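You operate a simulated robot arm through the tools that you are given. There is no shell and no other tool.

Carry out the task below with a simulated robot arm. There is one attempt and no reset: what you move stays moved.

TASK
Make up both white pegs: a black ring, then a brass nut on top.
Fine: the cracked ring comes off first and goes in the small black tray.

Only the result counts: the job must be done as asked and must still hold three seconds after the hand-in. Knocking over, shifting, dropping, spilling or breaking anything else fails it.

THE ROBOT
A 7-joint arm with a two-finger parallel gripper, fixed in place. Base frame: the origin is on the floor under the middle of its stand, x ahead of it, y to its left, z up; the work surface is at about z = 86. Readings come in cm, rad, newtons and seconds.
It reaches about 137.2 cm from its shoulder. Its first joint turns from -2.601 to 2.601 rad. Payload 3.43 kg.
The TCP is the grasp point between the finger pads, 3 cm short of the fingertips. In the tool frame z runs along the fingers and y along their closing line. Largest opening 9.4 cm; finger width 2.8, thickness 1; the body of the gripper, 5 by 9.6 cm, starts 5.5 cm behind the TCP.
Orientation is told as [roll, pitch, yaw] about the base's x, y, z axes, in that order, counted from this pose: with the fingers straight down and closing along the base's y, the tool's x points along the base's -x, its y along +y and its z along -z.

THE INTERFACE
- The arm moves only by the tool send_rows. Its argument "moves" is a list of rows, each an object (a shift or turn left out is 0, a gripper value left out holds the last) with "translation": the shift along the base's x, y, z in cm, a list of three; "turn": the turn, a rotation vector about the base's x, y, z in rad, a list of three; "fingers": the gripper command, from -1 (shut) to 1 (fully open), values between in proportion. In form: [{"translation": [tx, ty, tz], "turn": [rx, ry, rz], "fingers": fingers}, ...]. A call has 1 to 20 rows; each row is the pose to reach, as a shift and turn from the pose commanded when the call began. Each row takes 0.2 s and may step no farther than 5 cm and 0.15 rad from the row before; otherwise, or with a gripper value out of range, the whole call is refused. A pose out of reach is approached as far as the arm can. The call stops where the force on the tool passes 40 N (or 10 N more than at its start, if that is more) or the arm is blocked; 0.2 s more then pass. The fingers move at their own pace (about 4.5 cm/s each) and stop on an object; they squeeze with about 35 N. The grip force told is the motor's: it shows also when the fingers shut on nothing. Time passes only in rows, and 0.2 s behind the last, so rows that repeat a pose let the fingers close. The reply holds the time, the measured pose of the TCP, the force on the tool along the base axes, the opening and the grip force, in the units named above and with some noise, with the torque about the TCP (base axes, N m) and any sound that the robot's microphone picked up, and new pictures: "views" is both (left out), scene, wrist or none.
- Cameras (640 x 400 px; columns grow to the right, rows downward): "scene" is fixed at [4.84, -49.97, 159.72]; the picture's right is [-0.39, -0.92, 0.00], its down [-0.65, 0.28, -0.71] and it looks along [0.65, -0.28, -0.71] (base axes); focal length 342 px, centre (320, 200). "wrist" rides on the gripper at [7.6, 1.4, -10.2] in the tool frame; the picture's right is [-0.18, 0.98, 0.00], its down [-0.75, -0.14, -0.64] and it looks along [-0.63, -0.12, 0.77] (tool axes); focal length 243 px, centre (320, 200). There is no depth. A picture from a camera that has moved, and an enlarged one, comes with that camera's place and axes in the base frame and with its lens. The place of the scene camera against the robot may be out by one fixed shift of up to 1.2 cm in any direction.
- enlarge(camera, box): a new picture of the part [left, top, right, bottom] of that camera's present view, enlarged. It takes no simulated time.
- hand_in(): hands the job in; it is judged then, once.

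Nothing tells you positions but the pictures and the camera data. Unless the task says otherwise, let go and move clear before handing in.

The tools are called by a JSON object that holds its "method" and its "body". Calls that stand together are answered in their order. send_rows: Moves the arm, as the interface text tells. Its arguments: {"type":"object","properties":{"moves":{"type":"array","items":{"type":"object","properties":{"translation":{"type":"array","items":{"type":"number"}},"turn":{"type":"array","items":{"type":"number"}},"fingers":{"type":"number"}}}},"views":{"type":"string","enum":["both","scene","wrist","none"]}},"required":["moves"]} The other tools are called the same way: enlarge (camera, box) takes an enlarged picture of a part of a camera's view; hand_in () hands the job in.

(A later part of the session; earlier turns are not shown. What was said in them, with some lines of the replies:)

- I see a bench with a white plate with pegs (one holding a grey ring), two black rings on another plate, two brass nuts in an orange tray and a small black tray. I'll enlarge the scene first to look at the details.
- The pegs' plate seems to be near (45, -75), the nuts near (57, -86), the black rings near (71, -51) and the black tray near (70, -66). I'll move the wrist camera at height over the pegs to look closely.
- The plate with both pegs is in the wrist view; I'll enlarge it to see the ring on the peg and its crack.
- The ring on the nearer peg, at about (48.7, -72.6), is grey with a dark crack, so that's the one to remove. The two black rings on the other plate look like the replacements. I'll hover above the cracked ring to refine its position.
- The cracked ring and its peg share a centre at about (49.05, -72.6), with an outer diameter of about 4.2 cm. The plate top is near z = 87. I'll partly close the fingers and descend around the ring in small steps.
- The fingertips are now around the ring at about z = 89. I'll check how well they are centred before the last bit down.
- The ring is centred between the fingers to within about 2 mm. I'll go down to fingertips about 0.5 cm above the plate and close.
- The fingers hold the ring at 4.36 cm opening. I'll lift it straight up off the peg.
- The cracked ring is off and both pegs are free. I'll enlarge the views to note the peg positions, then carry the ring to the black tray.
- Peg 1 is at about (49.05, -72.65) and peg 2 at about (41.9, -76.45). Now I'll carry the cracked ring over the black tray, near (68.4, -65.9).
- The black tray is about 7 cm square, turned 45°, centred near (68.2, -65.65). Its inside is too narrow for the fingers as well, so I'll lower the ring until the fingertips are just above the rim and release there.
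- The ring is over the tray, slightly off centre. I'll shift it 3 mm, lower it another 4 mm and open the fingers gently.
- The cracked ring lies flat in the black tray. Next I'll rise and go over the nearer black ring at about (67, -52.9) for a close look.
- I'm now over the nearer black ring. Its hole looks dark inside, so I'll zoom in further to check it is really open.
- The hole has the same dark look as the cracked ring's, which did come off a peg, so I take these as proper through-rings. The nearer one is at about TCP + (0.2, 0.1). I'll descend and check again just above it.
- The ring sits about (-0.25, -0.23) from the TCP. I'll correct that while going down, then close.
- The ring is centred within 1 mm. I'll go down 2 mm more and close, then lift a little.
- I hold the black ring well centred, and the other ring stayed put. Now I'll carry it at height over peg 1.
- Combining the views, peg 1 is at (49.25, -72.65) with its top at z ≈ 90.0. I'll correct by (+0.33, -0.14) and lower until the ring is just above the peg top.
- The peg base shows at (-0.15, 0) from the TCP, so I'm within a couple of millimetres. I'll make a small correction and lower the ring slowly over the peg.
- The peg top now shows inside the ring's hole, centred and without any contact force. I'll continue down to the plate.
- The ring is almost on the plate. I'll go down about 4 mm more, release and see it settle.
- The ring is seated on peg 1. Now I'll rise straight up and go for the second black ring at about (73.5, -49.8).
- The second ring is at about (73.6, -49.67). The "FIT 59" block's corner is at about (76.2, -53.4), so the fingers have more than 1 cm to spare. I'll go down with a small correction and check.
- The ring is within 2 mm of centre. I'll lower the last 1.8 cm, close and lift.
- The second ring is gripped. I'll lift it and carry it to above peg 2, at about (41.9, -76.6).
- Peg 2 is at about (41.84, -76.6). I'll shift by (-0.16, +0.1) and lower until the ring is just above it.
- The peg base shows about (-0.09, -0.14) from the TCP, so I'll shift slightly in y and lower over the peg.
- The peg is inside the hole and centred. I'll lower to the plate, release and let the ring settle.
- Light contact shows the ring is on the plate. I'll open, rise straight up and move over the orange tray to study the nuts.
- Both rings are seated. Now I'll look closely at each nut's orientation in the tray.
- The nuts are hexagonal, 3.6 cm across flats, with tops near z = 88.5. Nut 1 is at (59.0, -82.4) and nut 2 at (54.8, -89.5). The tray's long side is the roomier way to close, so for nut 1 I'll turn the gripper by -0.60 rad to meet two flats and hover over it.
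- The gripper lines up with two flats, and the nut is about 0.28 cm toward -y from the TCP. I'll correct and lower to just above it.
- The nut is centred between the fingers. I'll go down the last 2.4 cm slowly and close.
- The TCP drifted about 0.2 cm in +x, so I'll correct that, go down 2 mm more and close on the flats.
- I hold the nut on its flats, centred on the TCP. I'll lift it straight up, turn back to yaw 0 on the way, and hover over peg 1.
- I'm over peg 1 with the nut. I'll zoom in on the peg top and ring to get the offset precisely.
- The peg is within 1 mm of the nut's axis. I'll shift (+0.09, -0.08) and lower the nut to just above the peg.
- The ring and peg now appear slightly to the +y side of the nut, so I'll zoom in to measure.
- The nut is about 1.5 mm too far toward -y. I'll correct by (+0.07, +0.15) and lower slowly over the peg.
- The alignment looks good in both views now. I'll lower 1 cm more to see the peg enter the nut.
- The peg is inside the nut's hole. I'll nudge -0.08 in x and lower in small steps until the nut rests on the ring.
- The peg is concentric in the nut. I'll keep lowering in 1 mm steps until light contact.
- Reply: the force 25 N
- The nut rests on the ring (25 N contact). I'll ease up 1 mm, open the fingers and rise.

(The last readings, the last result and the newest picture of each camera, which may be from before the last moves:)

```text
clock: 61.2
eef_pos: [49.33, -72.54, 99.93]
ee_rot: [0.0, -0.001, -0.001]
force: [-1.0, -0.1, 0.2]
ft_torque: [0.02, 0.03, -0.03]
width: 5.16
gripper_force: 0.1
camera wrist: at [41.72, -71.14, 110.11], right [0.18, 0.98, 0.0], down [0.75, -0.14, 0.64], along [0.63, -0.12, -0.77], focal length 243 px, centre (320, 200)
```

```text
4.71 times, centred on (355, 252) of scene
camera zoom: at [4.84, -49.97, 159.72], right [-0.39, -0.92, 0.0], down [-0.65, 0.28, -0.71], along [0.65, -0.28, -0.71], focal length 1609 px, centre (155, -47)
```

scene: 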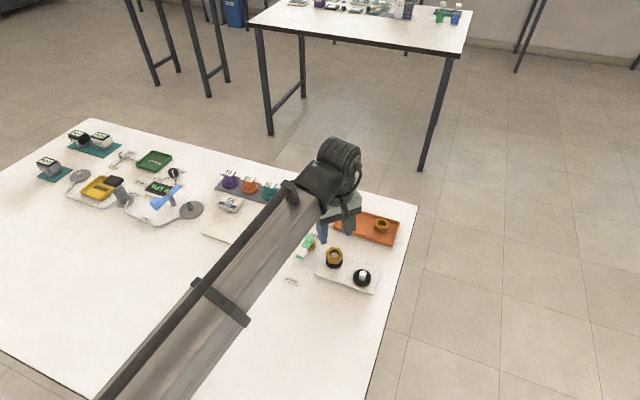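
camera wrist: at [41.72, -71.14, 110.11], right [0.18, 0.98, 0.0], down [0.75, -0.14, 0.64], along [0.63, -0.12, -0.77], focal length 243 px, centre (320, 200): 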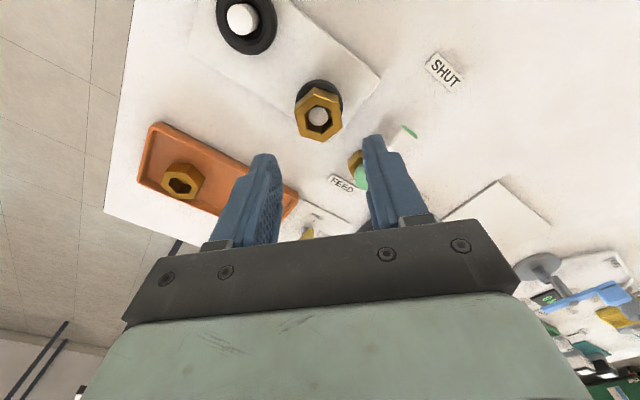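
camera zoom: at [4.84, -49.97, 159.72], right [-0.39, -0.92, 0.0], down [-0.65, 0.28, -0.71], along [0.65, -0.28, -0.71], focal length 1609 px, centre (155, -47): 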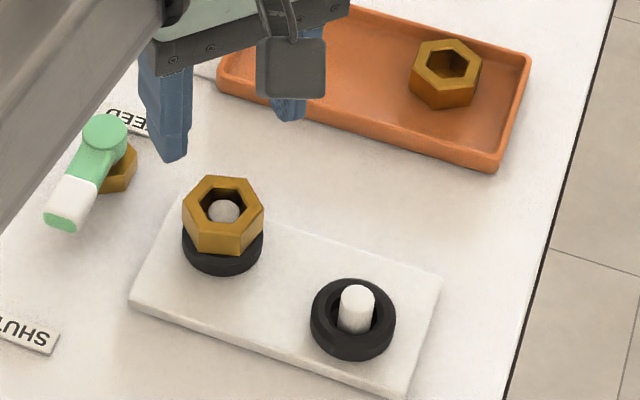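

Nut 1 sits flat on ring 1 around the peg. Next I'll go for nut 2 at about (54.8, -89.5), turning the gripper by -0.78 rad to line up with its flats.

{"method": "send_rows", "body": {"moves": [{"translation": [0.8, -2.5, 1], "turn": [0, 0, -0.13], "fingers": 0}, {"translation": [1.8, -5.5, 1.5], "turn": [0, 0, -0.26], "fingers": 0}, {"translation": [2.8, -8.5, 1.5], "turn": [0, 0, -0.39], "fingers": 0}, {"translation": [3.8, -11.5, 1.5], "turn": [0, 0, -0.52], "fingers": 0}, {"translation": [4.8, -14.5, 1], "turn": [0, 0, -0.65], "fingers": 0}, {"translation": [5.5, -16.9, 0], "turn": [0, 0, -0.782], "fingers": 0}, {"translation": [5.5, -16.9, 0], "turn": [0, 0, -0.782], "fingers": 0}, {"translation": [5.5, -16.9, 0], "turn": [0, 0, -0.782], "fingers": 0}]}}

{"method": "enlarge", "body": {"camera": "wrist", "box": [240, 50, 400, 170]}}

{"method": "enlarge", "body": {"camera": "scene", "box": [320, 190, 410, 260]}}

```text
clock: 63.0
eef_pos: [54.75, -89.39, 99.92]
ee_rot: [0.001, 0.0, -0.786]
force: [0.3, 1.0, -0.1]
ft_torque: [0.0, 0.02, 0.01]
width: 4.71
gripper_force: 0.1
camera wrist: at [50.41, -83.04, 110.14], right [0.82, 0.57, 0.0], down [0.43, -0.63, 0.64], along [0.36, -0.53, -0.77], focal length 243 px, centre (320, 200)
```

scene: 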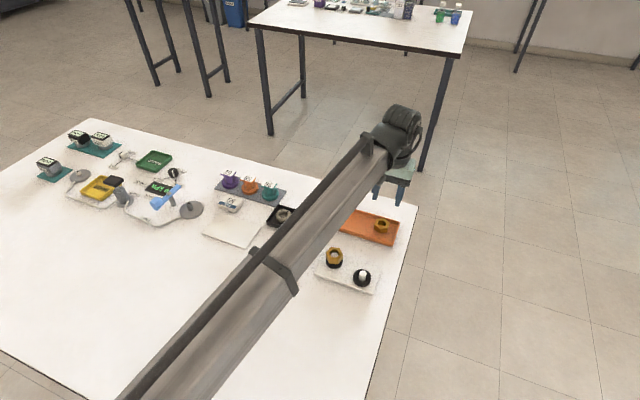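
wrist: 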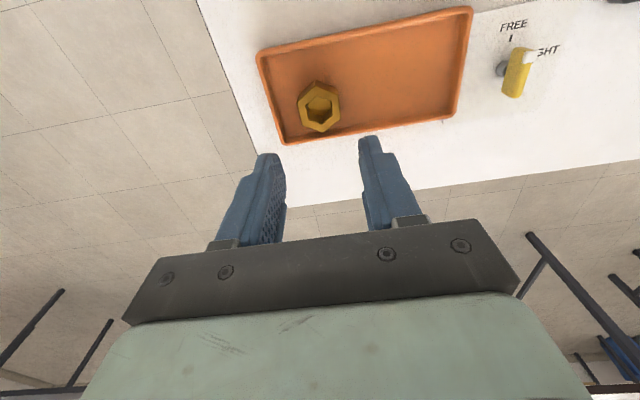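

```text
3.33 times, centred on (320, 110) of wrist
camera zoom: at [50.41, -83.04, 110.14], right [0.82, 0.57, 0.0], down [0.43, -0.63, 0.64], along [0.36, -0.53, -0.77], focal length 809 px, centre (320, 500)
```

zoom: 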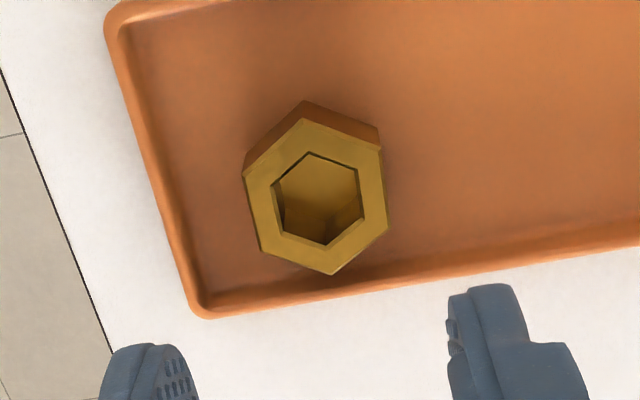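

```text
5.71 times, centred on (365, 225) of scene
camera zoom: at [4.84, -49.97, 159.72], right [-0.39, -0.92, 0.0], down [-0.65, 0.28, -0.71], along [0.65, -0.28, -0.71], focal length 1954 px, centre (63, 57)
```

zoom: 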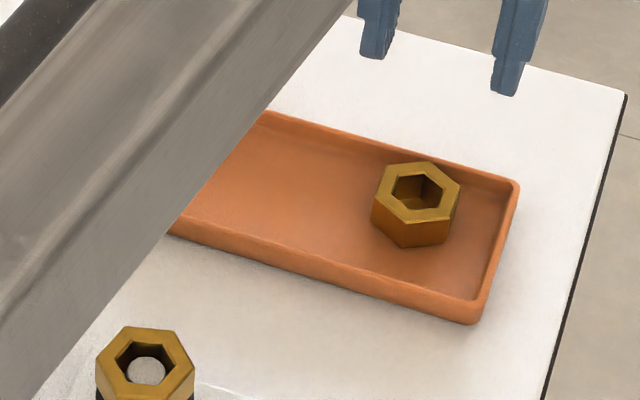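

Nut 2 is nearly centred and the flats line up. The tray walls clear the fingers by about 0.6 cm or more. I'll lower to just above it.

{"method": "send_rows", "body": {"moves": [{"translation": [0, -0.08, -2], "fingers": 0}, {"translation": [0, -0.08, -4], "fingers": 0}, {"translation": [0, -0.08, -6], "fingers": 0}, {"translation": [0, -0.08, -7.5], "fingers": 0}, {"translation": [0, -0.08, -7.5], "fingers": 0}, {"translation": [0, -0.08, -7.5], "fingers": 0}], "views": "wrist"}}

{"method": "enlarge", "body": {"camera": "wrist", "box": [220, 80, 420, 205]}}

{"method": "enlarge", "body": {"camera": "scene", "box": [320, 190, 410, 260]}}

```text
clock: 64.4
eef_pos: [54.83, -89.48, 92.37]
ee_rot: [0.0, 0.001, -0.782]
force: [0.2, 0.1, -0.4]
ft_torque: [-0.02, 0.0, 0.03]
width: 4.72
gripper_force: 0.0
camera wrist: at [50.39, -83.21, 102.54], right [0.82, 0.57, 0.0], down [0.43, -0.63, 0.64], along [0.36, -0.53, -0.77], focal length 243 px, centre (320, 200)
```

wrist: 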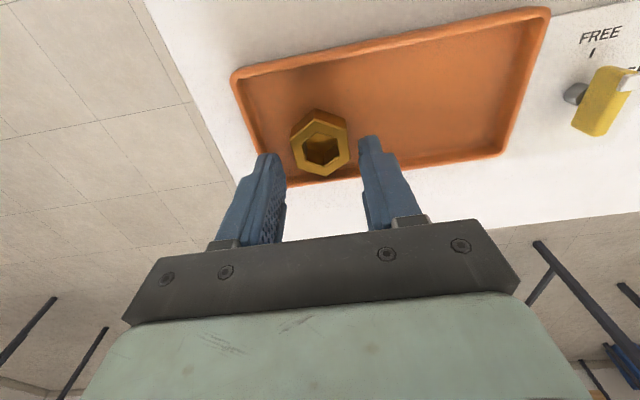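

```text
3.20 times, centred on (320, 142) of wrist
camera zoom: at [50.39, -83.21, 102.54], right [0.82, 0.57, 0.0], down [0.43, -0.63, 0.64], along [0.36, -0.53, -0.77], focal length 776 px, centre (320, 384)
```

zoom: 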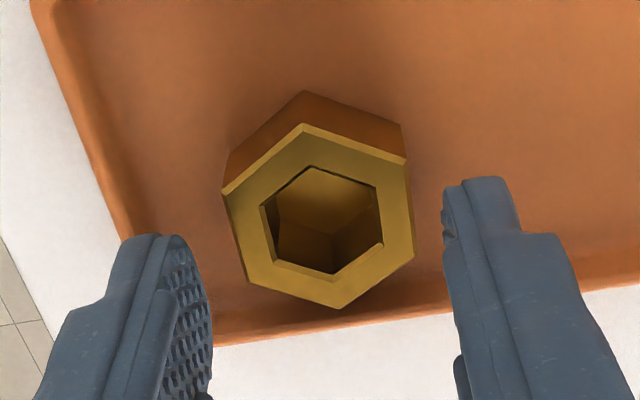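

```text
5.71 times, centred on (365, 225) of scene
camera zoom: at [4.84, -49.97, 159.72], right [-0.39, -0.92, 0.0], down [-0.65, 0.28, -0.71], along [0.65, -0.28, -0.71], focal length 1954 px, centre (63, 57)
```

zoom: 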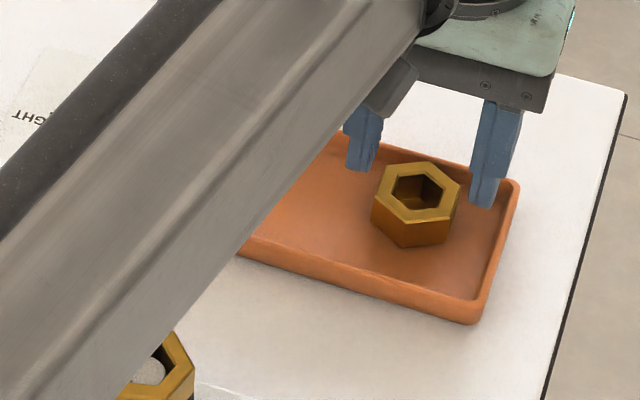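

The nut is centred. I'll descend slowly into the tray around it.

{"method": "send_rows", "body": {"moves": [{"translation": [0, 0, -0.5], "fingers": 0}, {"translation": [0, 0, -1.0], "fingers": 0}, {"translation": [0, 0, -1.5], "fingers": 0}, {"translation": [0, 0, -2.0], "fingers": 0}, {"translation": [0, 0, -2.4], "fingers": 0}, {"translation": [0, 0, -2.4], "fingers": 0}], "views": "wrist"}}

{"method": "enlarge", "body": {"camera": "wrist", "box": [220, 80, 420, 205]}}

{"method": "enlarge", "body": {"camera": "scene", "box": [320, 190, 410, 260]}}

```text
clock: 65.8
eef_pos: [54.6, -89.5, 89.97]
ee_rot: [0.002, 0.0, -0.781]
force: [0.0, 0.2, -0.6]
ft_torque: [0.0, 0.01, -0.03]
width: 4.69
gripper_force: 0.0
camera wrist: at [50.25, -83.23, 100.22], right [0.82, 0.57, 0.0], down [0.43, -0.63, 0.64], along [0.36, -0.53, -0.77], focal length 243 px, centre (320, 200)
```

wrist: 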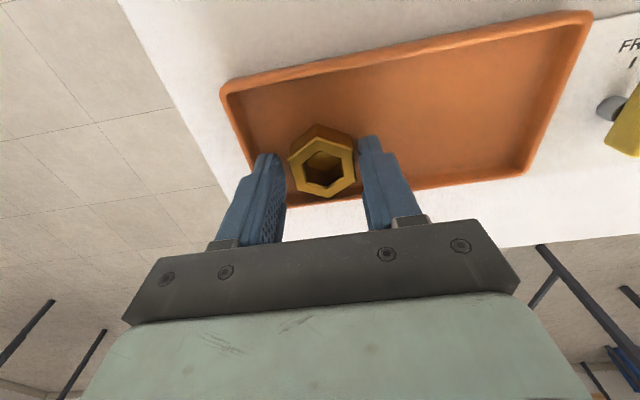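

```text
3.20 times, centred on (320, 142) of wrist
camera zoom: at [50.25, -83.23, 100.22], right [0.82, 0.57, 0.0], down [0.43, -0.63, 0.64], along [0.36, -0.53, -0.77], focal length 776 px, centre (320, 384)
```

zoom: 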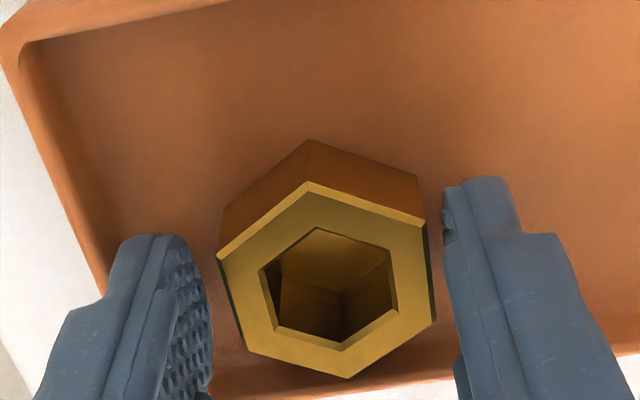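

```text
5.71 times, centred on (365, 225) of scene
camera zoom: at [4.84, -49.97, 159.72], right [-0.39, -0.92, 0.0], down [-0.65, 0.28, -0.71], along [0.65, -0.28, -0.71], focal length 1954 px, centre (63, 57)
```

zoom: 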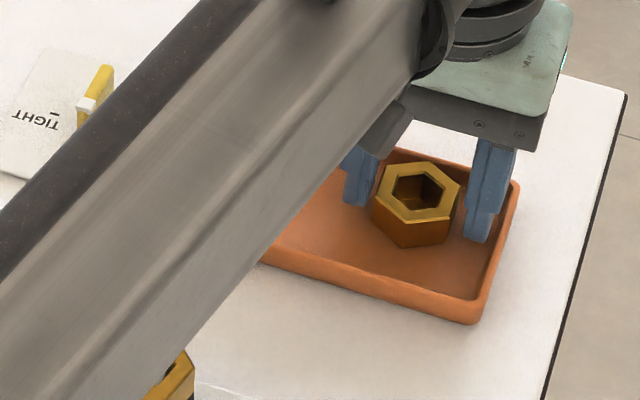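

The gripper drifted about 2 mm; I'll correct by (+0.13, +0.08) and close on the nut.

{"method": "send_rows", "body": {"moves": [{"translation": [0.13, 0.08, 0], "fingers": 0}, {"translation": [0.13, 0.08, 0], "fingers": 0}, {"translation": [0.13, 0.08, 0], "fingers": -1}, {"translation": [0.13, 0.08, 0], "fingers": -1}, {"translation": [0.13, 0.08, 0], "fingers": -1}, {"translation": [0.13, 0.08, 0], "fingers": -1}], "views": "wrist"}}

{"method": "enlarge", "body": {"camera": "wrist", "box": [220, 80, 420, 205]}}

{"method": "enlarge", "body": {"camera": "scene", "box": [320, 190, 410, 260]}}

```text
clock: 67.2
eef_pos: [54.79, -89.49, 90.13]
ee_rot: [0.0, -0.002, -0.783]
force: [1.7, 1.2, 0.7]
ft_torque: [0.06, -0.02, -0.04]
width: 3.92
gripper_force: 34.8
camera wrist: at [50.42, -83.12, 100.29], right [0.82, 0.57, 0.0], down [0.43, -0.63, 0.64], along [0.36, -0.53, -0.77], focal length 243 px, centre (320, 200)
```

wrist: 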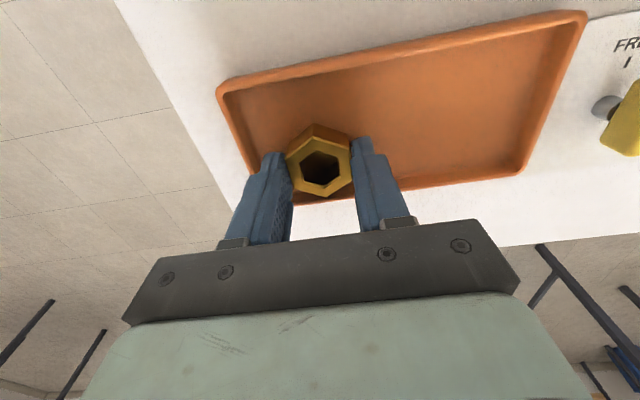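

```text
3.20 times, centred on (320, 142) of wrist
camera zoom: at [50.42, -83.12, 100.29], right [0.82, 0.57, 0.0], down [0.43, -0.63, 0.64], along [0.36, -0.53, -0.77], focal length 776 px, centre (320, 384)
```

zoom: 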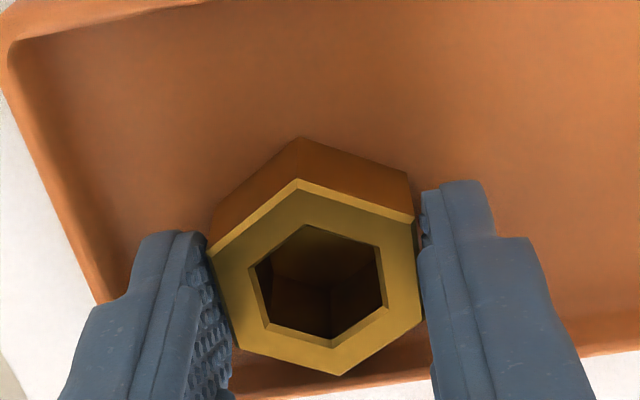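

```text
5.71 times, centred on (365, 225) of scene
camera zoom: at [4.84, -49.97, 159.72], right [-0.39, -0.92, 0.0], down [-0.65, 0.28, -0.71], along [0.65, -0.28, -0.71], focal length 1954 px, centre (63, 57)
```

zoom: 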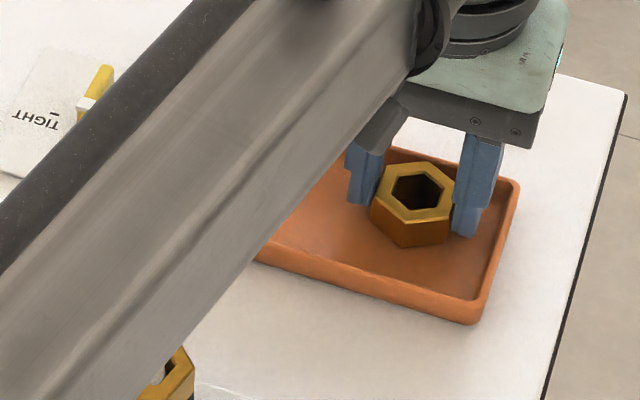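

Nut 2 is gripped. I'll lift it straight up and carry it to above peg 2, turning back to yaw 0 on the way.

{"method": "send_rows", "body": {"moves": [{"translation": [0, 0, 0.7], "fingers": -1}, {"translation": [0, 0, 2], "fingers": -1}, {"translation": [0, 0, 5], "fingers": -1}, {"translation": [0, 0, 9], "fingers": -1}, {"translation": [-0.5, 0.5, 12], "fingers": -1}, {"translation": [-2.5, 2.5, 12], "turn": [0, 0, 0.13], "fingers": -1}, {"translation": [-4.5, 4.5, 12], "turn": [0, 0, 0.26], "fingers": -1}, {"translation": [-6.5, 6.5, 12], "turn": [0, 0, 0.39], "fingers": -1}, {"translation": [-8.5, 8.5, 12], "turn": [0, 0, 0.52], "fingers": -1}, {"translation": [-10.7, 10.7, 11], "turn": [0, 0, 0.65], "fingers": -1}, {"translation": [-12.8, 12.85, 10], "turn": [0, 0, 0.782], "fingers": -1}, {"translation": [-12.8, 12.85, 9], "turn": [0, 0, 0.782], "fingers": -1}, {"translation": [-12.8, 12.85, 9], "turn": [0, 0, 0.782], "fingers": -1}]}}

{"method": "enlarge", "body": {"camera": "wrist", "box": [290, 75, 350, 135]}}

{"method": "enlarge", "body": {"camera": "wrist", "box": [280, 115, 360, 205]}}

{"method": "enlarge", "body": {"camera": "scene", "box": [310, 210, 410, 295]}}

```text
clock: 70.0
eef_pos: [42.05, -76.74, 99.07]
ee_rot: [0.0, -0.002, 0.002]
force: [-0.2, -0.3, -1.0]
ft_torque: [-0.02, -0.01, 0.01]
width: 3.9
gripper_force: 34.5
camera wrist: at [34.45, -75.37, 109.39], right [0.18, 0.98, 0.0], down [0.75, -0.14, 0.64], along [0.63, -0.12, -0.77], focal length 243 px, centre (320, 200)
```

scene: 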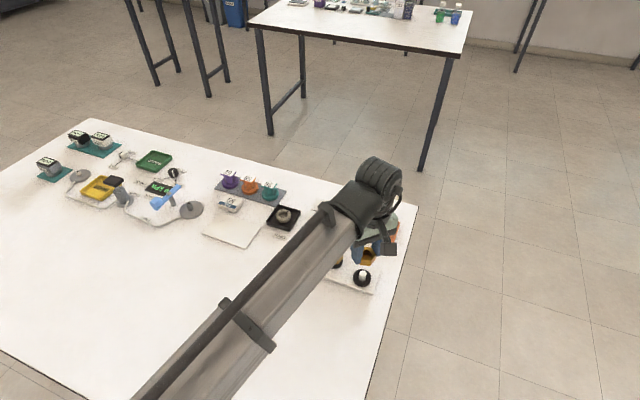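
wrist: 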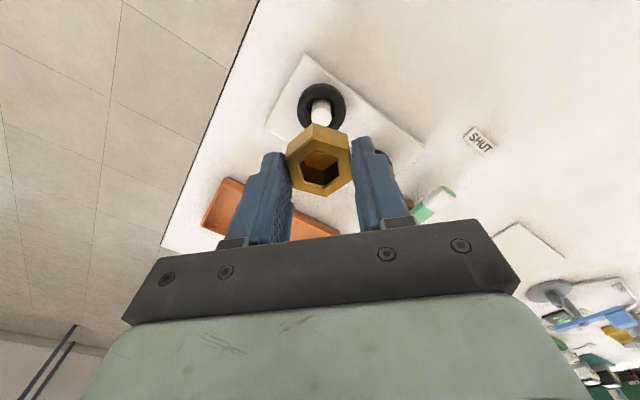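

```text
6.67 times, centred on (320, 105) of wrist
camera zoom: at [34.45, -75.37, 109.39], right [0.18, 0.98, 0.0], down [0.75, -0.14, 0.64], along [0.63, -0.12, -0.77], focal length 1618 px, centre (320, 833)
```

zoom: 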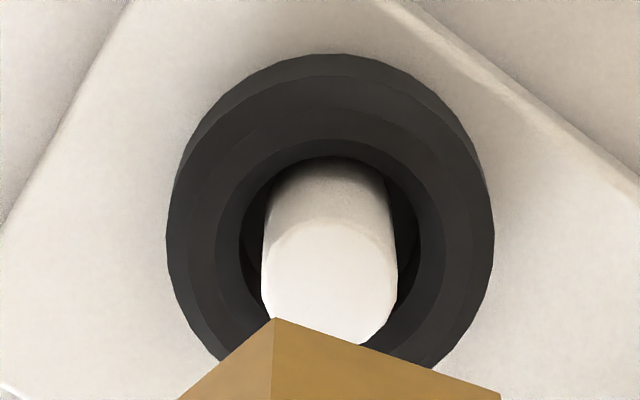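

```text
4.44 times, centred on (320, 160) of wrist
camera zoom: at [34.45, -75.37, 109.39], right [0.18, 0.98, 0.0], down [0.75, -0.14, 0.64], along [0.63, -0.12, -0.77], focal length 1078 px, centre (320, 378)
```

zoom: 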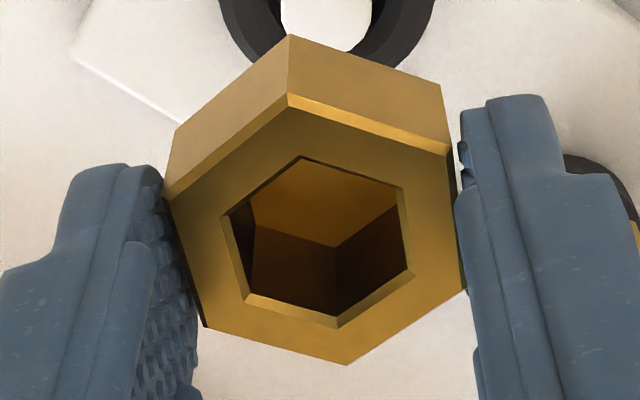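

```text
4.71 times, centred on (360, 252) of scene
camera zoom: at [4.84, -49.97, 159.72], right [-0.39, -0.92, 0.0], down [-0.65, 0.28, -0.71], along [0.65, -0.28, -0.71], focal length 1609 px, centre (132, -47)
```

zoom: 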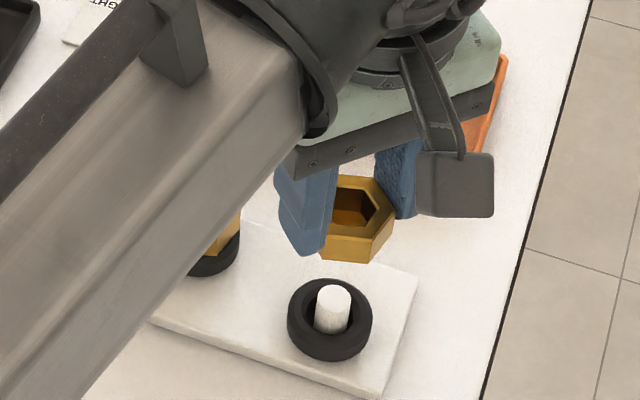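

The peg is about (-0.04, +0.10) from the nut's axis. I'll correct that and lower to just above peg 2.

{"method": "send_rows", "body": {"moves": [{"translation": [-0.04, 0.1, -1.5], "fingers": -1}, {"translation": [-0.04, 0.1, -3], "fingers": -1}, {"translation": [-0.04, 0.1, -4.2], "fingers": -1}, {"translation": [-0.04, 0.1, -4.6], "fingers": -1}, {"translation": [-0.04, 0.1, -4.6], "fingers": -1}, {"translation": [-0.04, 0.1, -4.6], "fingers": -1}], "views": "wrist"}}

{"method": "enlarge", "body": {"camera": "wrist", "box": [260, 90, 380, 205]}}

{"method": "enlarge", "body": {"camera": "wrist", "box": [285, 95, 360, 150]}}

{"method": "enlarge", "body": {"camera": "scene", "box": [335, 245, 395, 295]}}

```text
clock: 71.4
eef_pos: [42.09, -76.62, 94.35]
ee_rot: [-0.001, -0.001, 0.002]
force: [-0.2, -0.3, -1.4]
ft_torque: [0.0, -0.04, 0.03]
width: 3.95
gripper_force: 35.2
camera wrist: at [34.47, -75.26, 104.74], right [0.18, 0.98, 0.0], down [0.75, -0.14, 0.64], along [0.63, -0.12, -0.77], focal length 243 px, centre (320, 200)
```

wrist: 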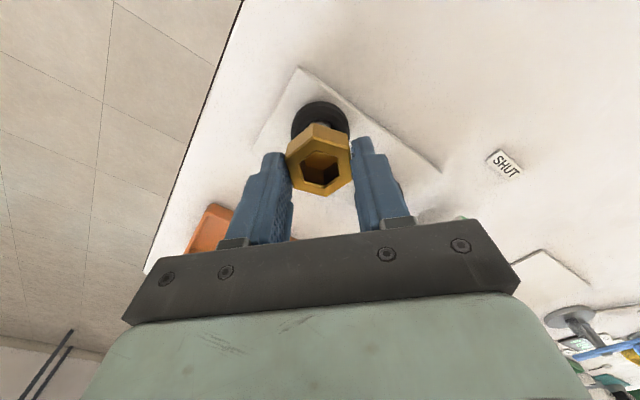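

```text
3.48 times, centred on (320, 148) of wrist
camera zoom: at [34.47, -75.26, 104.74], right [0.18, 0.98, 0.0], down [0.75, -0.14, 0.64], along [0.63, -0.12, -0.77], focal length 844 px, centre (320, 383)
```

zoom: 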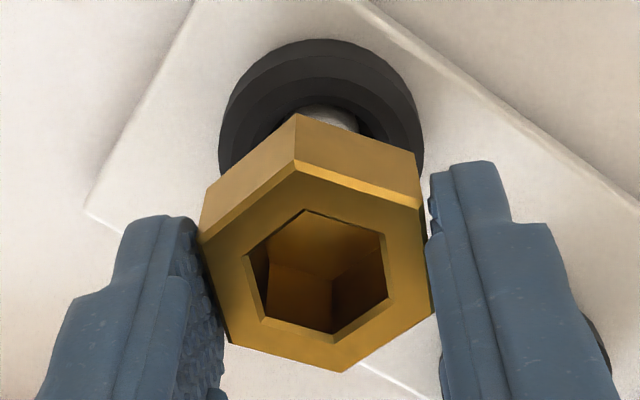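

```text
7.27 times, centred on (322, 122) of wrist
camera zoom: at [34.47, -75.26, 104.74], right [0.18, 0.98, 0.0], down [0.75, -0.14, 0.64], along [0.63, -0.12, -0.77], focal length 1764 px, centre (302, 764)
```

zoom: 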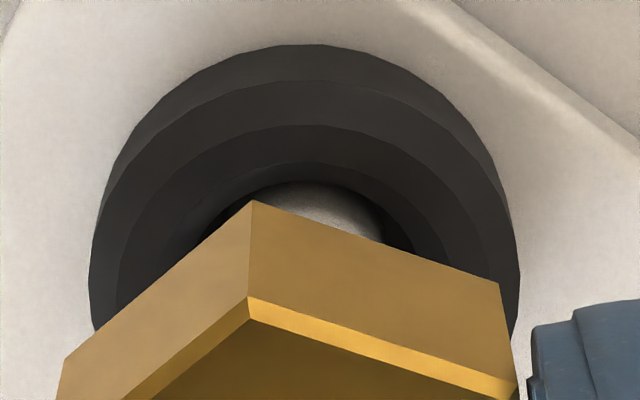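

```text
8.00 times, centred on (365, 270) of scene
camera zoom: at [4.84, -49.97, 159.72], right [-0.39, -0.92, 0.0], down [-0.65, 0.28, -0.71], along [0.65, -0.28, -0.71], focal length 2735 px, centre (-40, -360)
```

zoom: 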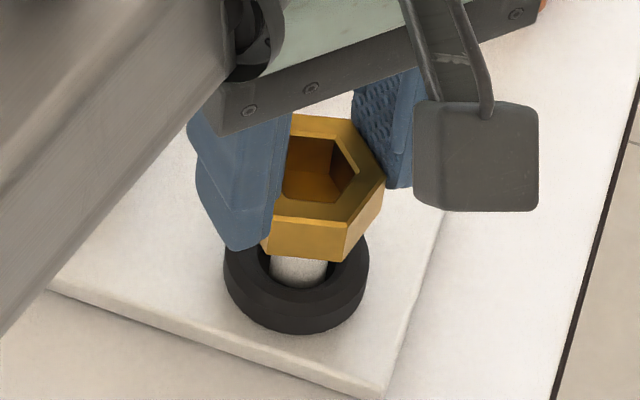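

The nut looks aligned sideways. I'll shift 0.8 mm back in x and lower until the peg shows in the hole.

{"method": "send_rows", "body": {"moves": [{"translation": [-0.08, 0, -0.3], "fingers": -1}, {"translation": [-0.08, 0, -0.6], "fingers": -1}, {"translation": [-0.08, 0, -0.6], "fingers": -1}], "views": "wrist"}}

{"method": "enlarge", "body": {"camera": "wrist", "box": [260, 90, 380, 205]}}

{"method": "enlarge", "body": {"camera": "scene", "box": [335, 245, 395, 295]}}

```text
clock: 72.2
eef_pos: [41.97, -76.67, 93.95]
ee_rot: [0.001, 0.0, -0.003]
force: [0.4, 0.2, -0.9]
ft_torque: [0.0, 0.0, -0.02]
width: 3.9
gripper_force: 34.9
camera wrist: at [34.33, -75.31, 104.2], right [0.18, 0.98, 0.0], down [0.75, -0.14, 0.64], along [0.63, -0.12, -0.77], focal length 243 px, centre (320, 200)
```

wrist: 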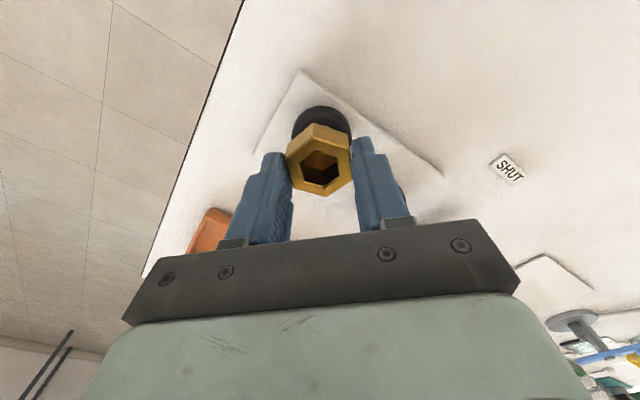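

```text
3.48 times, centred on (320, 148) of wrist
camera zoom: at [34.33, -75.31, 104.2], right [0.18, 0.98, 0.0], down [0.75, -0.14, 0.64], along [0.63, -0.12, -0.77], focal length 844 px, centre (320, 383)
```

zoom: 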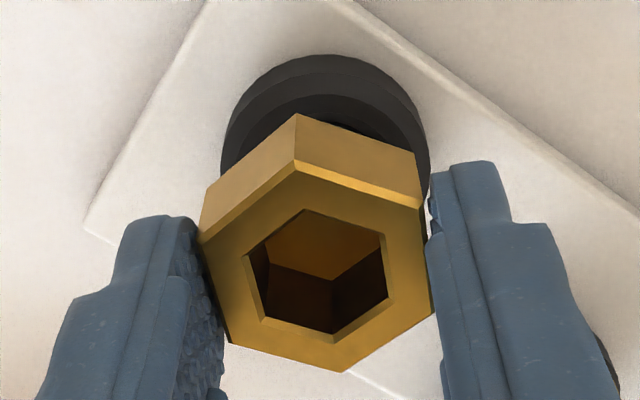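

```text
8.00 times, centred on (365, 270) of scene
camera zoom: at [4.84, -49.97, 159.72], right [-0.39, -0.92, 0.0], down [-0.65, 0.28, -0.71], along [0.65, -0.28, -0.71], focal length 2735 px, centre (-40, -360)
```

zoom: 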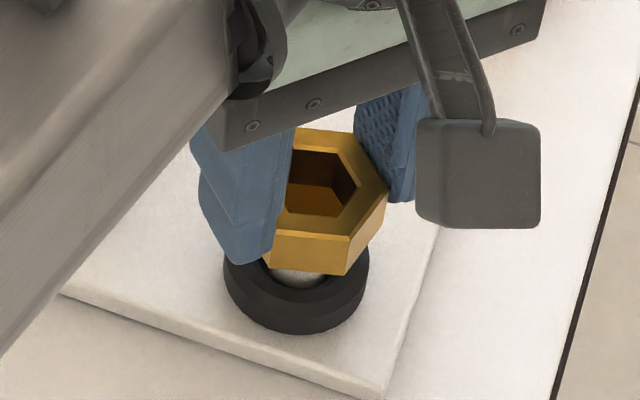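

I'll shift 0.8 mm toward +y and lower further.

{"method": "send_rows", "body": {"moves": [{"translation": [0, 0.08, 0], "fingers": -1}, {"translation": [0, 0.08, -0.3], "fingers": -1}, {"translation": [0, 0.08, -0.6], "fingers": -1}, {"translation": [0, 0.08, -0.9], "fingers": -1}, {"translation": [0, 0.08, -0.9], "fingers": -1}], "views": "wrist"}}

{"method": "enlarge", "body": {"camera": "wrist", "box": [260, 90, 380, 205]}}

{"method": "enlarge", "body": {"camera": "scene", "box": [335, 245, 395, 295]}}

```text
clock: 73.4
eef_pos: [41.85, -76.37, 93.01]
ee_rot: [0.0, 0.0, -0.001]
force: [0.6, -0.5, -1.8]
ft_torque: [-0.01, -0.01, 0.02]
width: 3.9
gripper_force: 35.1
camera wrist: at [34.29, -75.04, 103.17], right [0.18, 0.98, 0.0], down [0.75, -0.14, 0.64], along [0.63, -0.12, -0.77], focal length 243 px, centre (320, 200)
```

wrist: 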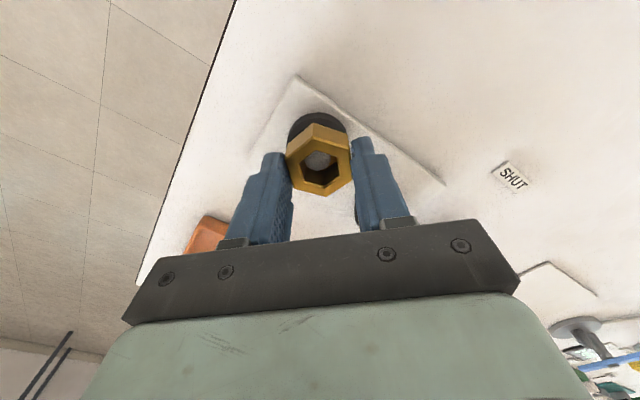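

```text
3.48 times, centred on (320, 148) of wrist
camera zoom: at [34.29, -75.04, 103.17], right [0.18, 0.98, 0.0], down [0.75, -0.14, 0.64], along [0.63, -0.12, -0.77], focal length 844 px, centre (320, 383)
```

zoom: 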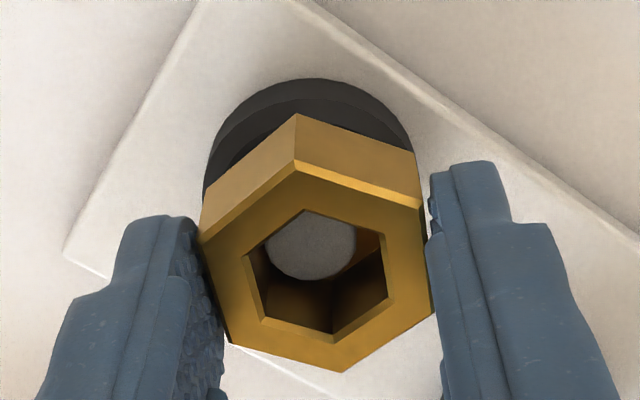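

```text
8.00 times, centred on (365, 270) of scene
camera zoom: at [4.84, -49.97, 159.72], right [-0.39, -0.92, 0.0], down [-0.65, 0.28, -0.71], along [0.65, -0.28, -0.71], focal length 2735 px, centre (-40, -360)
```

zoom: 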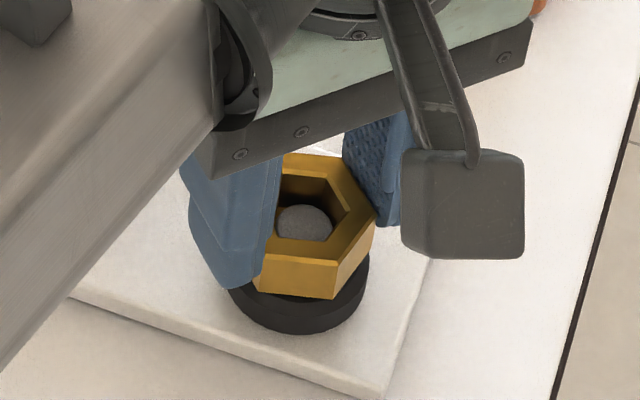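

The peg is in the hole but sits about 0.18 cm toward -y, so I'll correct by (+0.03, -0.15) and go on down a little.

{"method": "send_rows", "body": {"moves": [{"translation": [0.03, -0.15, 0], "fingers": -1}, {"translation": [0.03, -0.15, -0.2], "fingers": -1}, {"translation": [0.03, -0.15, -0.4], "fingers": -1}, {"translation": [0.03, -0.15, -0.4], "fingers": -1}], "views": "wrist"}}

{"method": "enlarge", "body": {"camera": "wrist", "box": [260, 90, 380, 205]}}

{"method": "enlarge", "body": {"camera": "scene", "box": [335, 245, 395, 295]}}

```text
clock: 74.4
eef_pos: [41.8, -76.68, 92.56]
ee_rot: [0.0, 0.0, 0.0]
force: [0.5, -0.3, -1.1]
ft_torque: [0.0, 0.01, 0.01]
width: 3.93
gripper_force: 34.8
camera wrist: at [34.28, -75.26, 102.79], right [0.18, 0.98, 0.0], down [0.75, -0.14, 0.64], along [0.63, -0.12, -0.77], focal length 243 px, centre (320, 200)
```

wrist: 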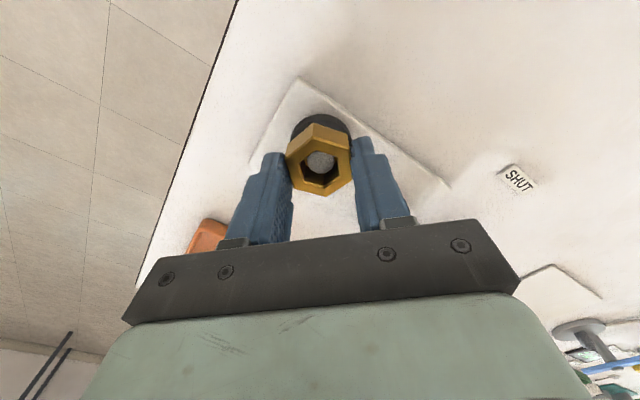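

```text
3.48 times, centred on (320, 148) of wrist
camera zoom: at [34.28, -75.26, 102.79], right [0.18, 0.98, 0.0], down [0.75, -0.14, 0.64], along [0.63, -0.12, -0.77], focal length 844 px, centre (320, 383)
```

zoom: 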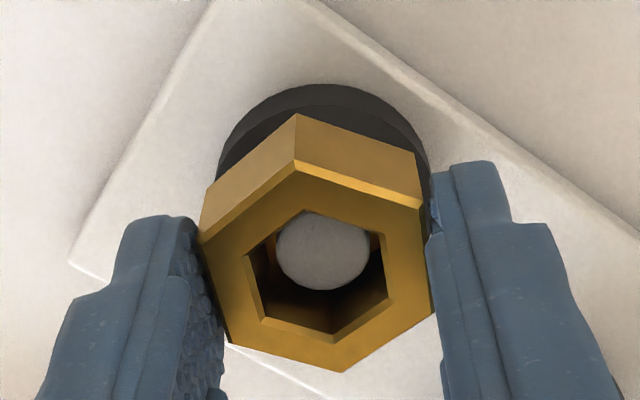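

```text
8.00 times, centred on (365, 270) of scene
camera zoom: at [4.84, -49.97, 159.72], right [-0.39, -0.92, 0.0], down [-0.65, 0.28, -0.71], along [0.65, -0.28, -0.71], focal length 2735 px, centre (-40, -360)
```

zoom: 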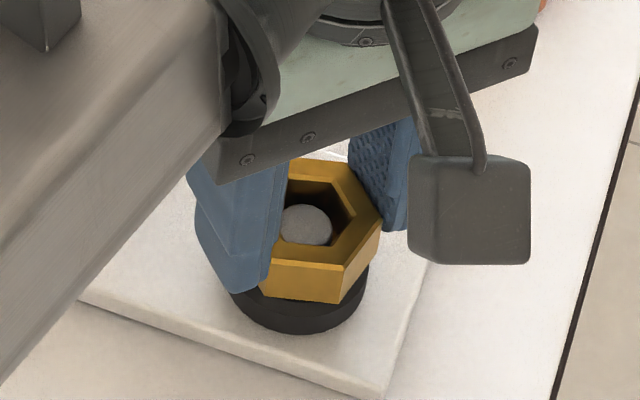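

The peg is now well inside the nut, centred within 1 mm. I'll lower to light contact with the ring.

{"method": "send_rows", "body": {"moves": [{"translation": [0.08, 0, -0.15], "fingers": -1}, {"translation": [0.08, 0, -0.3], "fingers": -1}, {"translation": [0.08, 0, -0.3], "fingers": -1}], "views": "wrist"}}

{"method": "enlarge", "body": {"camera": "wrist", "box": [260, 90, 380, 205]}}

{"method": "enlarge", "body": {"camera": "scene", "box": [335, 245, 395, 295]}}

```text
clock: 75.2
eef_pos: [42.13, -76.58, 92.33]
ee_rot: [0.001, 0.0, 0.0]
force: [-0.2, 0.5, -1.0]
ft_torque: [-0.01, 0.03, 0.0]
width: 3.9
gripper_force: 35.5
camera wrist: at [34.43, -75.2, 102.51], right [0.18, 0.98, 0.0], down [0.75, -0.14, 0.64], along [0.63, -0.12, -0.77], focal length 243 px, centre (320, 200)
```

wrist: 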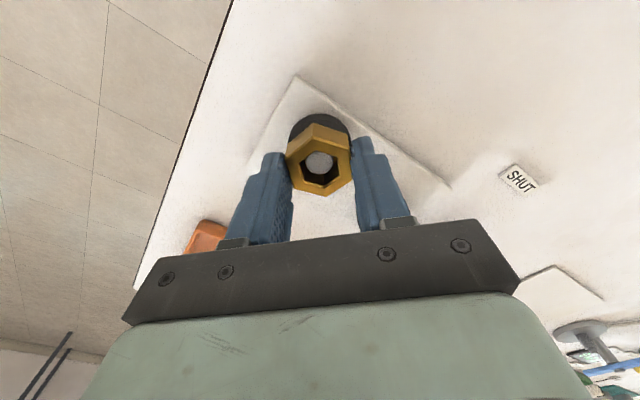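

```text
3.48 times, centred on (320, 148) of wrist
camera zoom: at [34.43, -75.2, 102.51], right [0.18, 0.98, 0.0], down [0.75, -0.14, 0.64], along [0.63, -0.12, -0.77], focal length 844 px, centre (320, 383)
```

zoom: 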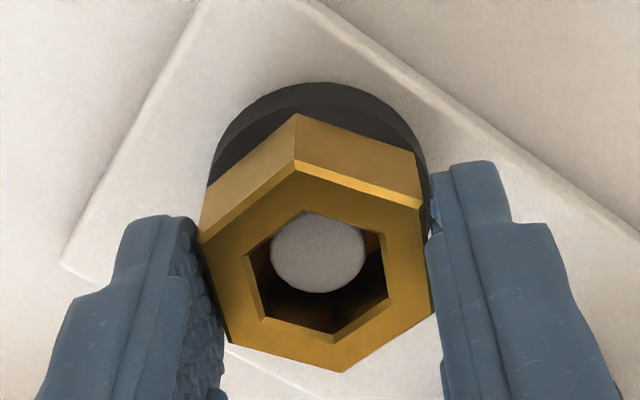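

```text
8.00 times, centred on (365, 270) of scene
camera zoom: at [4.84, -49.97, 159.72], right [-0.39, -0.92, 0.0], down [-0.65, 0.28, -0.71], along [0.65, -0.28, -0.71], focal length 2735 px, centre (-40, -360)
```

zoom: 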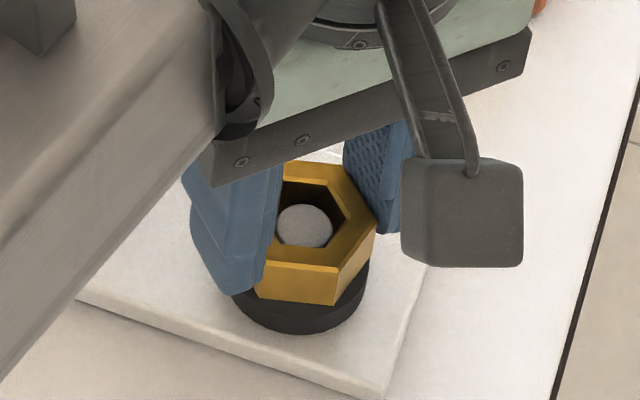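

There's no contact yet; I'll keep lowering in small steps.

{"method": "send_rows", "body": {"moves": [{"translation": [0, 0, -0.1], "fingers": -1}, {"translation": [0, 0, -0.2], "fingers": -1}, {"translation": [0, 0, -0.2], "fingers": -1}], "views": "none"}}

{"method": "enlarge", "body": {"camera": "scene", "box": [335, 245, 395, 295]}}

```text
clock: 76.0
eef_pos: [42.0, -76.51, 92.29]
ee_rot: [-0.001, 0.001, -0.001]
force: [-1.9, -5.1, 25.3]
ft_torque: [-0.08, 0.1, -0.04]
width: 3.93
gripper_force: 35.3
```

```text
8.00 times, centred on (365, 270) of scene
camera zoom: at [4.84, -49.97, 159.72], right [-0.39, -0.92, 0.0], down [-0.65, 0.28, -0.71], along [0.65, -0.28, -0.71], focal length 2735 px, centre (-40, -360)
```

zoom: 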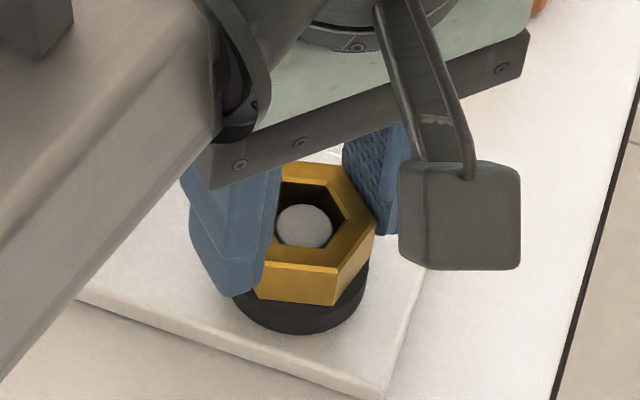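

The nut touches the ring with 25 N. I'll ease up 1 mm, open the fingers, rise straight up and move clear.

{"method": "send_rows", "body": {"moves": [{"translation": [0, 0, 0.12], "fingers": -1}, {"translation": [0, 0, 0.12], "fingers": -0.1}, {"translation": [0, 0, 0.12], "fingers": 0.1}, {"translation": [0, 0, 0.12], "fingers": 0.1}, {"translation": [0, 0, 0.12], "fingers": 0.1}, {"translation": [0, 0, 0.8], "fingers": 0.1}, {"translation": [0, 0, 2.5], "fingers": 0.1}, {"translation": [0, 0, 5], "fingers": 0.1}, {"translation": [0, 0, 9], "fingers": 0.1}, {"translation": [0, 0, 12], "fingers": 0.1}, {"translation": [0, 0, 12], "fingers": 0.1}]}}

{"method": "enlarge", "body": {"camera": "wrist", "box": [260, 40, 400, 150]}}

{"method": "enlarge", "body": {"camera": "scene", "box": [300, 210, 410, 295]}}

```text
clock: 78.4
eef_pos: [42.11, -76.53, 103.89]
ee_rot: [0.0, -0.001, 0.001]
force: [0.5, -0.3, 0.7]
ft_torque: [-0.03, -0.01, 0.0]
width: 5.19
gripper_force: 0.1
camera wrist: at [34.45, -75.04, 114.12], right [0.18, 0.98, 0.0], down [0.75, -0.14, 0.64], along [0.63, -0.12, -0.77], focal length 243 px, centre (320, 200)
```

scene: 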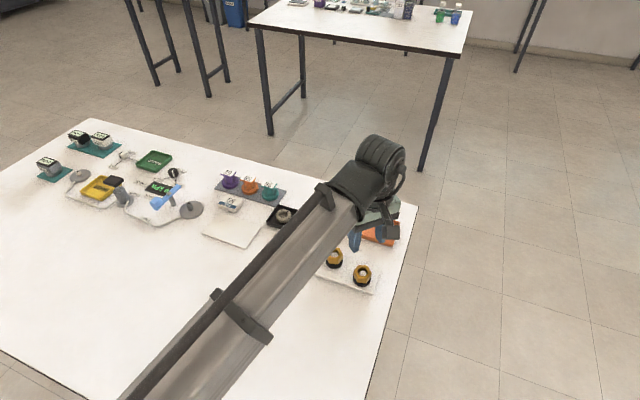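
wrist: 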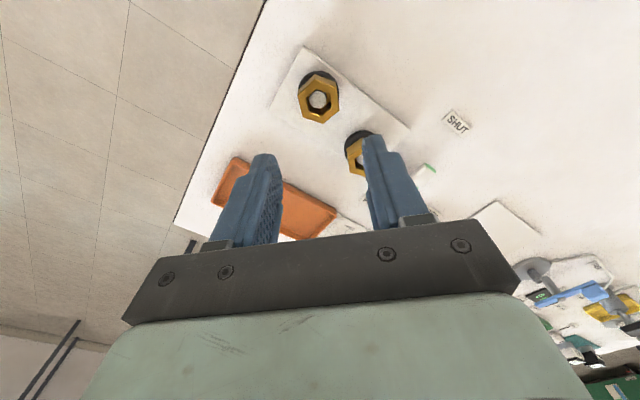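

```text
3.64 times, centred on (330, 95) of wrist
camera zoom: at [34.45, -75.04, 114.12], right [0.18, 0.98, 0.0], down [0.75, -0.14, 0.64], along [0.63, -0.12, -0.77], focal length 882 px, centre (284, 582)
```

zoom: 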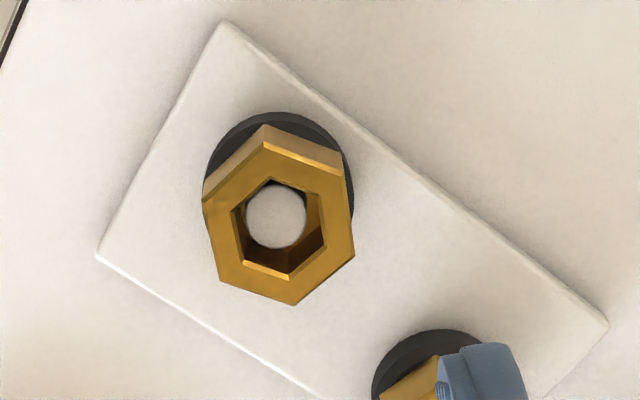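

```text
4.71 times, centred on (355, 252) of scene
camera zoom: at [4.84, -49.97, 159.72], right [-0.39, -0.92, 0.0], down [-0.65, 0.28, -0.71], along [0.65, -0.28, -0.71], focal length 1609 px, centre (155, -47)
```

zoom: 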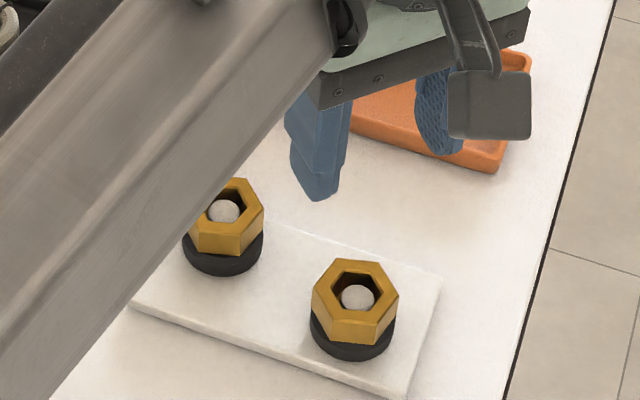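

Both pegs now carry a black ring and a brass nut. I'll move the arm clear, back near its start pose, and check the whole bench once before handing in.

{"method": "send_rows", "body": {"moves": [{"translation": [0, 0, 4], "fingers": 0.1}, {"translation": [3, 1, 6], "fingers": 0.3}, {"translation": [7, 2.5, 6.5], "fingers": 0.5}, {"translation": [11.5, 4, 6.5], "fingers": 0.7}, {"translation": [16, 5.5, 6.5], "fingers": 1}, {"translation": [20.5, 7, 6.5], "fingers": 1}, {"translation": [25, 8.5, 6.5], "fingers": 1}, {"translation": [29.5, 10.5, 6.5], "fingers": 1}, {"translation": [33, 12.5, 6.5], "fingers": 1}, {"translation": [33, 12.5, 6.5], "fingers": 1}, {"translation": [33, 12.5, 6.5], "fingers": 1}]}}

{"method": "enlarge", "body": {"camera": "scene", "box": [280, 190, 420, 300]}}

{"method": "enlarge", "body": {"camera": "scene", "box": [180, 160, 320, 260]}}

{"method": "enlarge", "body": {"camera": "scene", "box": [320, 235, 390, 295]}}

```text
clock: 80.8
eef_pos: [74.88, -63.96, 111.02]
ee_rot: [0.0, 0.0, 0.0]
force: [0.4, -0.2, 0.6]
ft_torque: [-0.04, -0.01, 0.03]
width: 9.39
gripper_force: 0.1
camera wrist: at [67.27, -62.61, 121.25], right [0.18, 0.98, 0.0], down [0.75, -0.14, 0.64], along [0.63, -0.12, -0.77], focal length 243 px, centre (320, 200)
```

scene: 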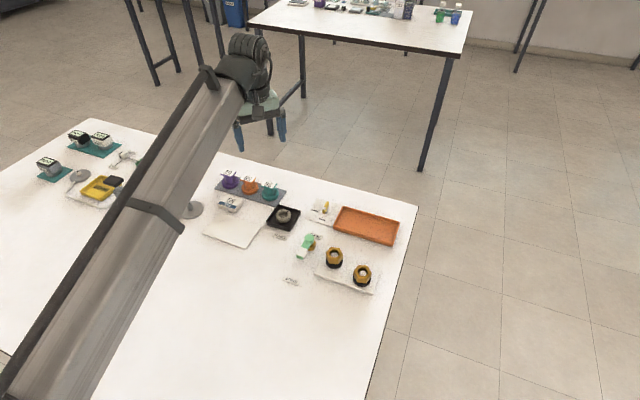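
wrist: 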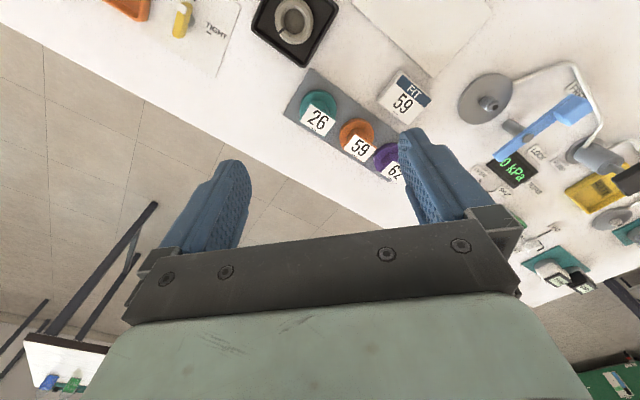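

```text
3.64 times, centred on (350, 245) of scene
camera zoom: at [4.84, -49.97, 159.72], right [-0.39, -0.92, 0.0], down [-0.65, 0.28, -0.71], along [0.65, -0.28, -0.71], focal length 1243 px, centre (211, 36)
```

zoom: 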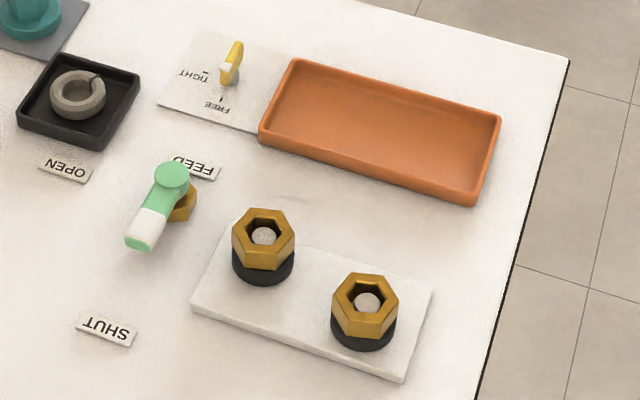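

```text
4.00 times, centred on (250, 210) of scene
camera zoom: at [4.84, -49.97, 159.72], right [-0.39, -0.92, 0.0], down [-0.65, 0.28, -0.71], along [0.65, -0.28, -0.71], focal length 1368 px, centre (600, 160)
```

zoom: 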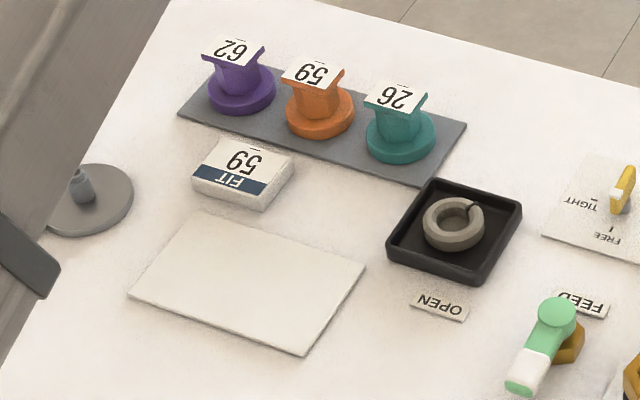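

```text
6.67 times, centred on (355, 265) of scene
camera zoom: at [4.84, -49.97, 159.72], right [-0.39, -0.92, 0.0], down [-0.65, 0.28, -0.71], along [0.65, -0.28, -0.71], focal length 2279 px, centre (87, -233)
```

zoom: 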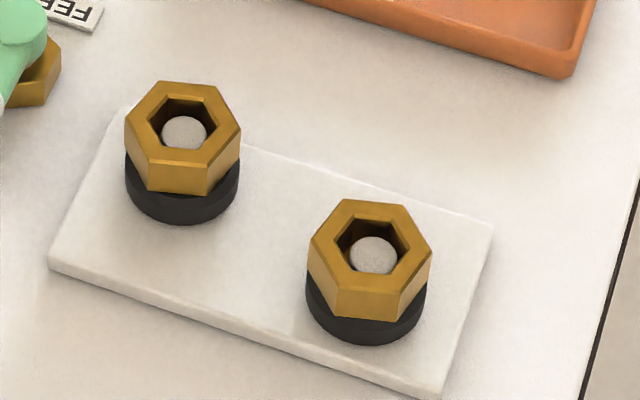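

Both pegs hold a black ring with a brass nut on top, and the cracked ring lies in the black tray. Everything else looks as it was at the start and the arm is clear, so I'm handing in.

{"method": "hand_in", "body": {}}

```text
The job is handed in.
```

Both white pegs are made up, each with a black ring and a brass nut seated flat on top. The cracked grey ring came off first and now lies flat in the small black tray.

In the last pictures nothing else on the bench appeared shifted or knocked over. The gripper was open and back near its start position when I handed the job in. I haven't seen the verdict.
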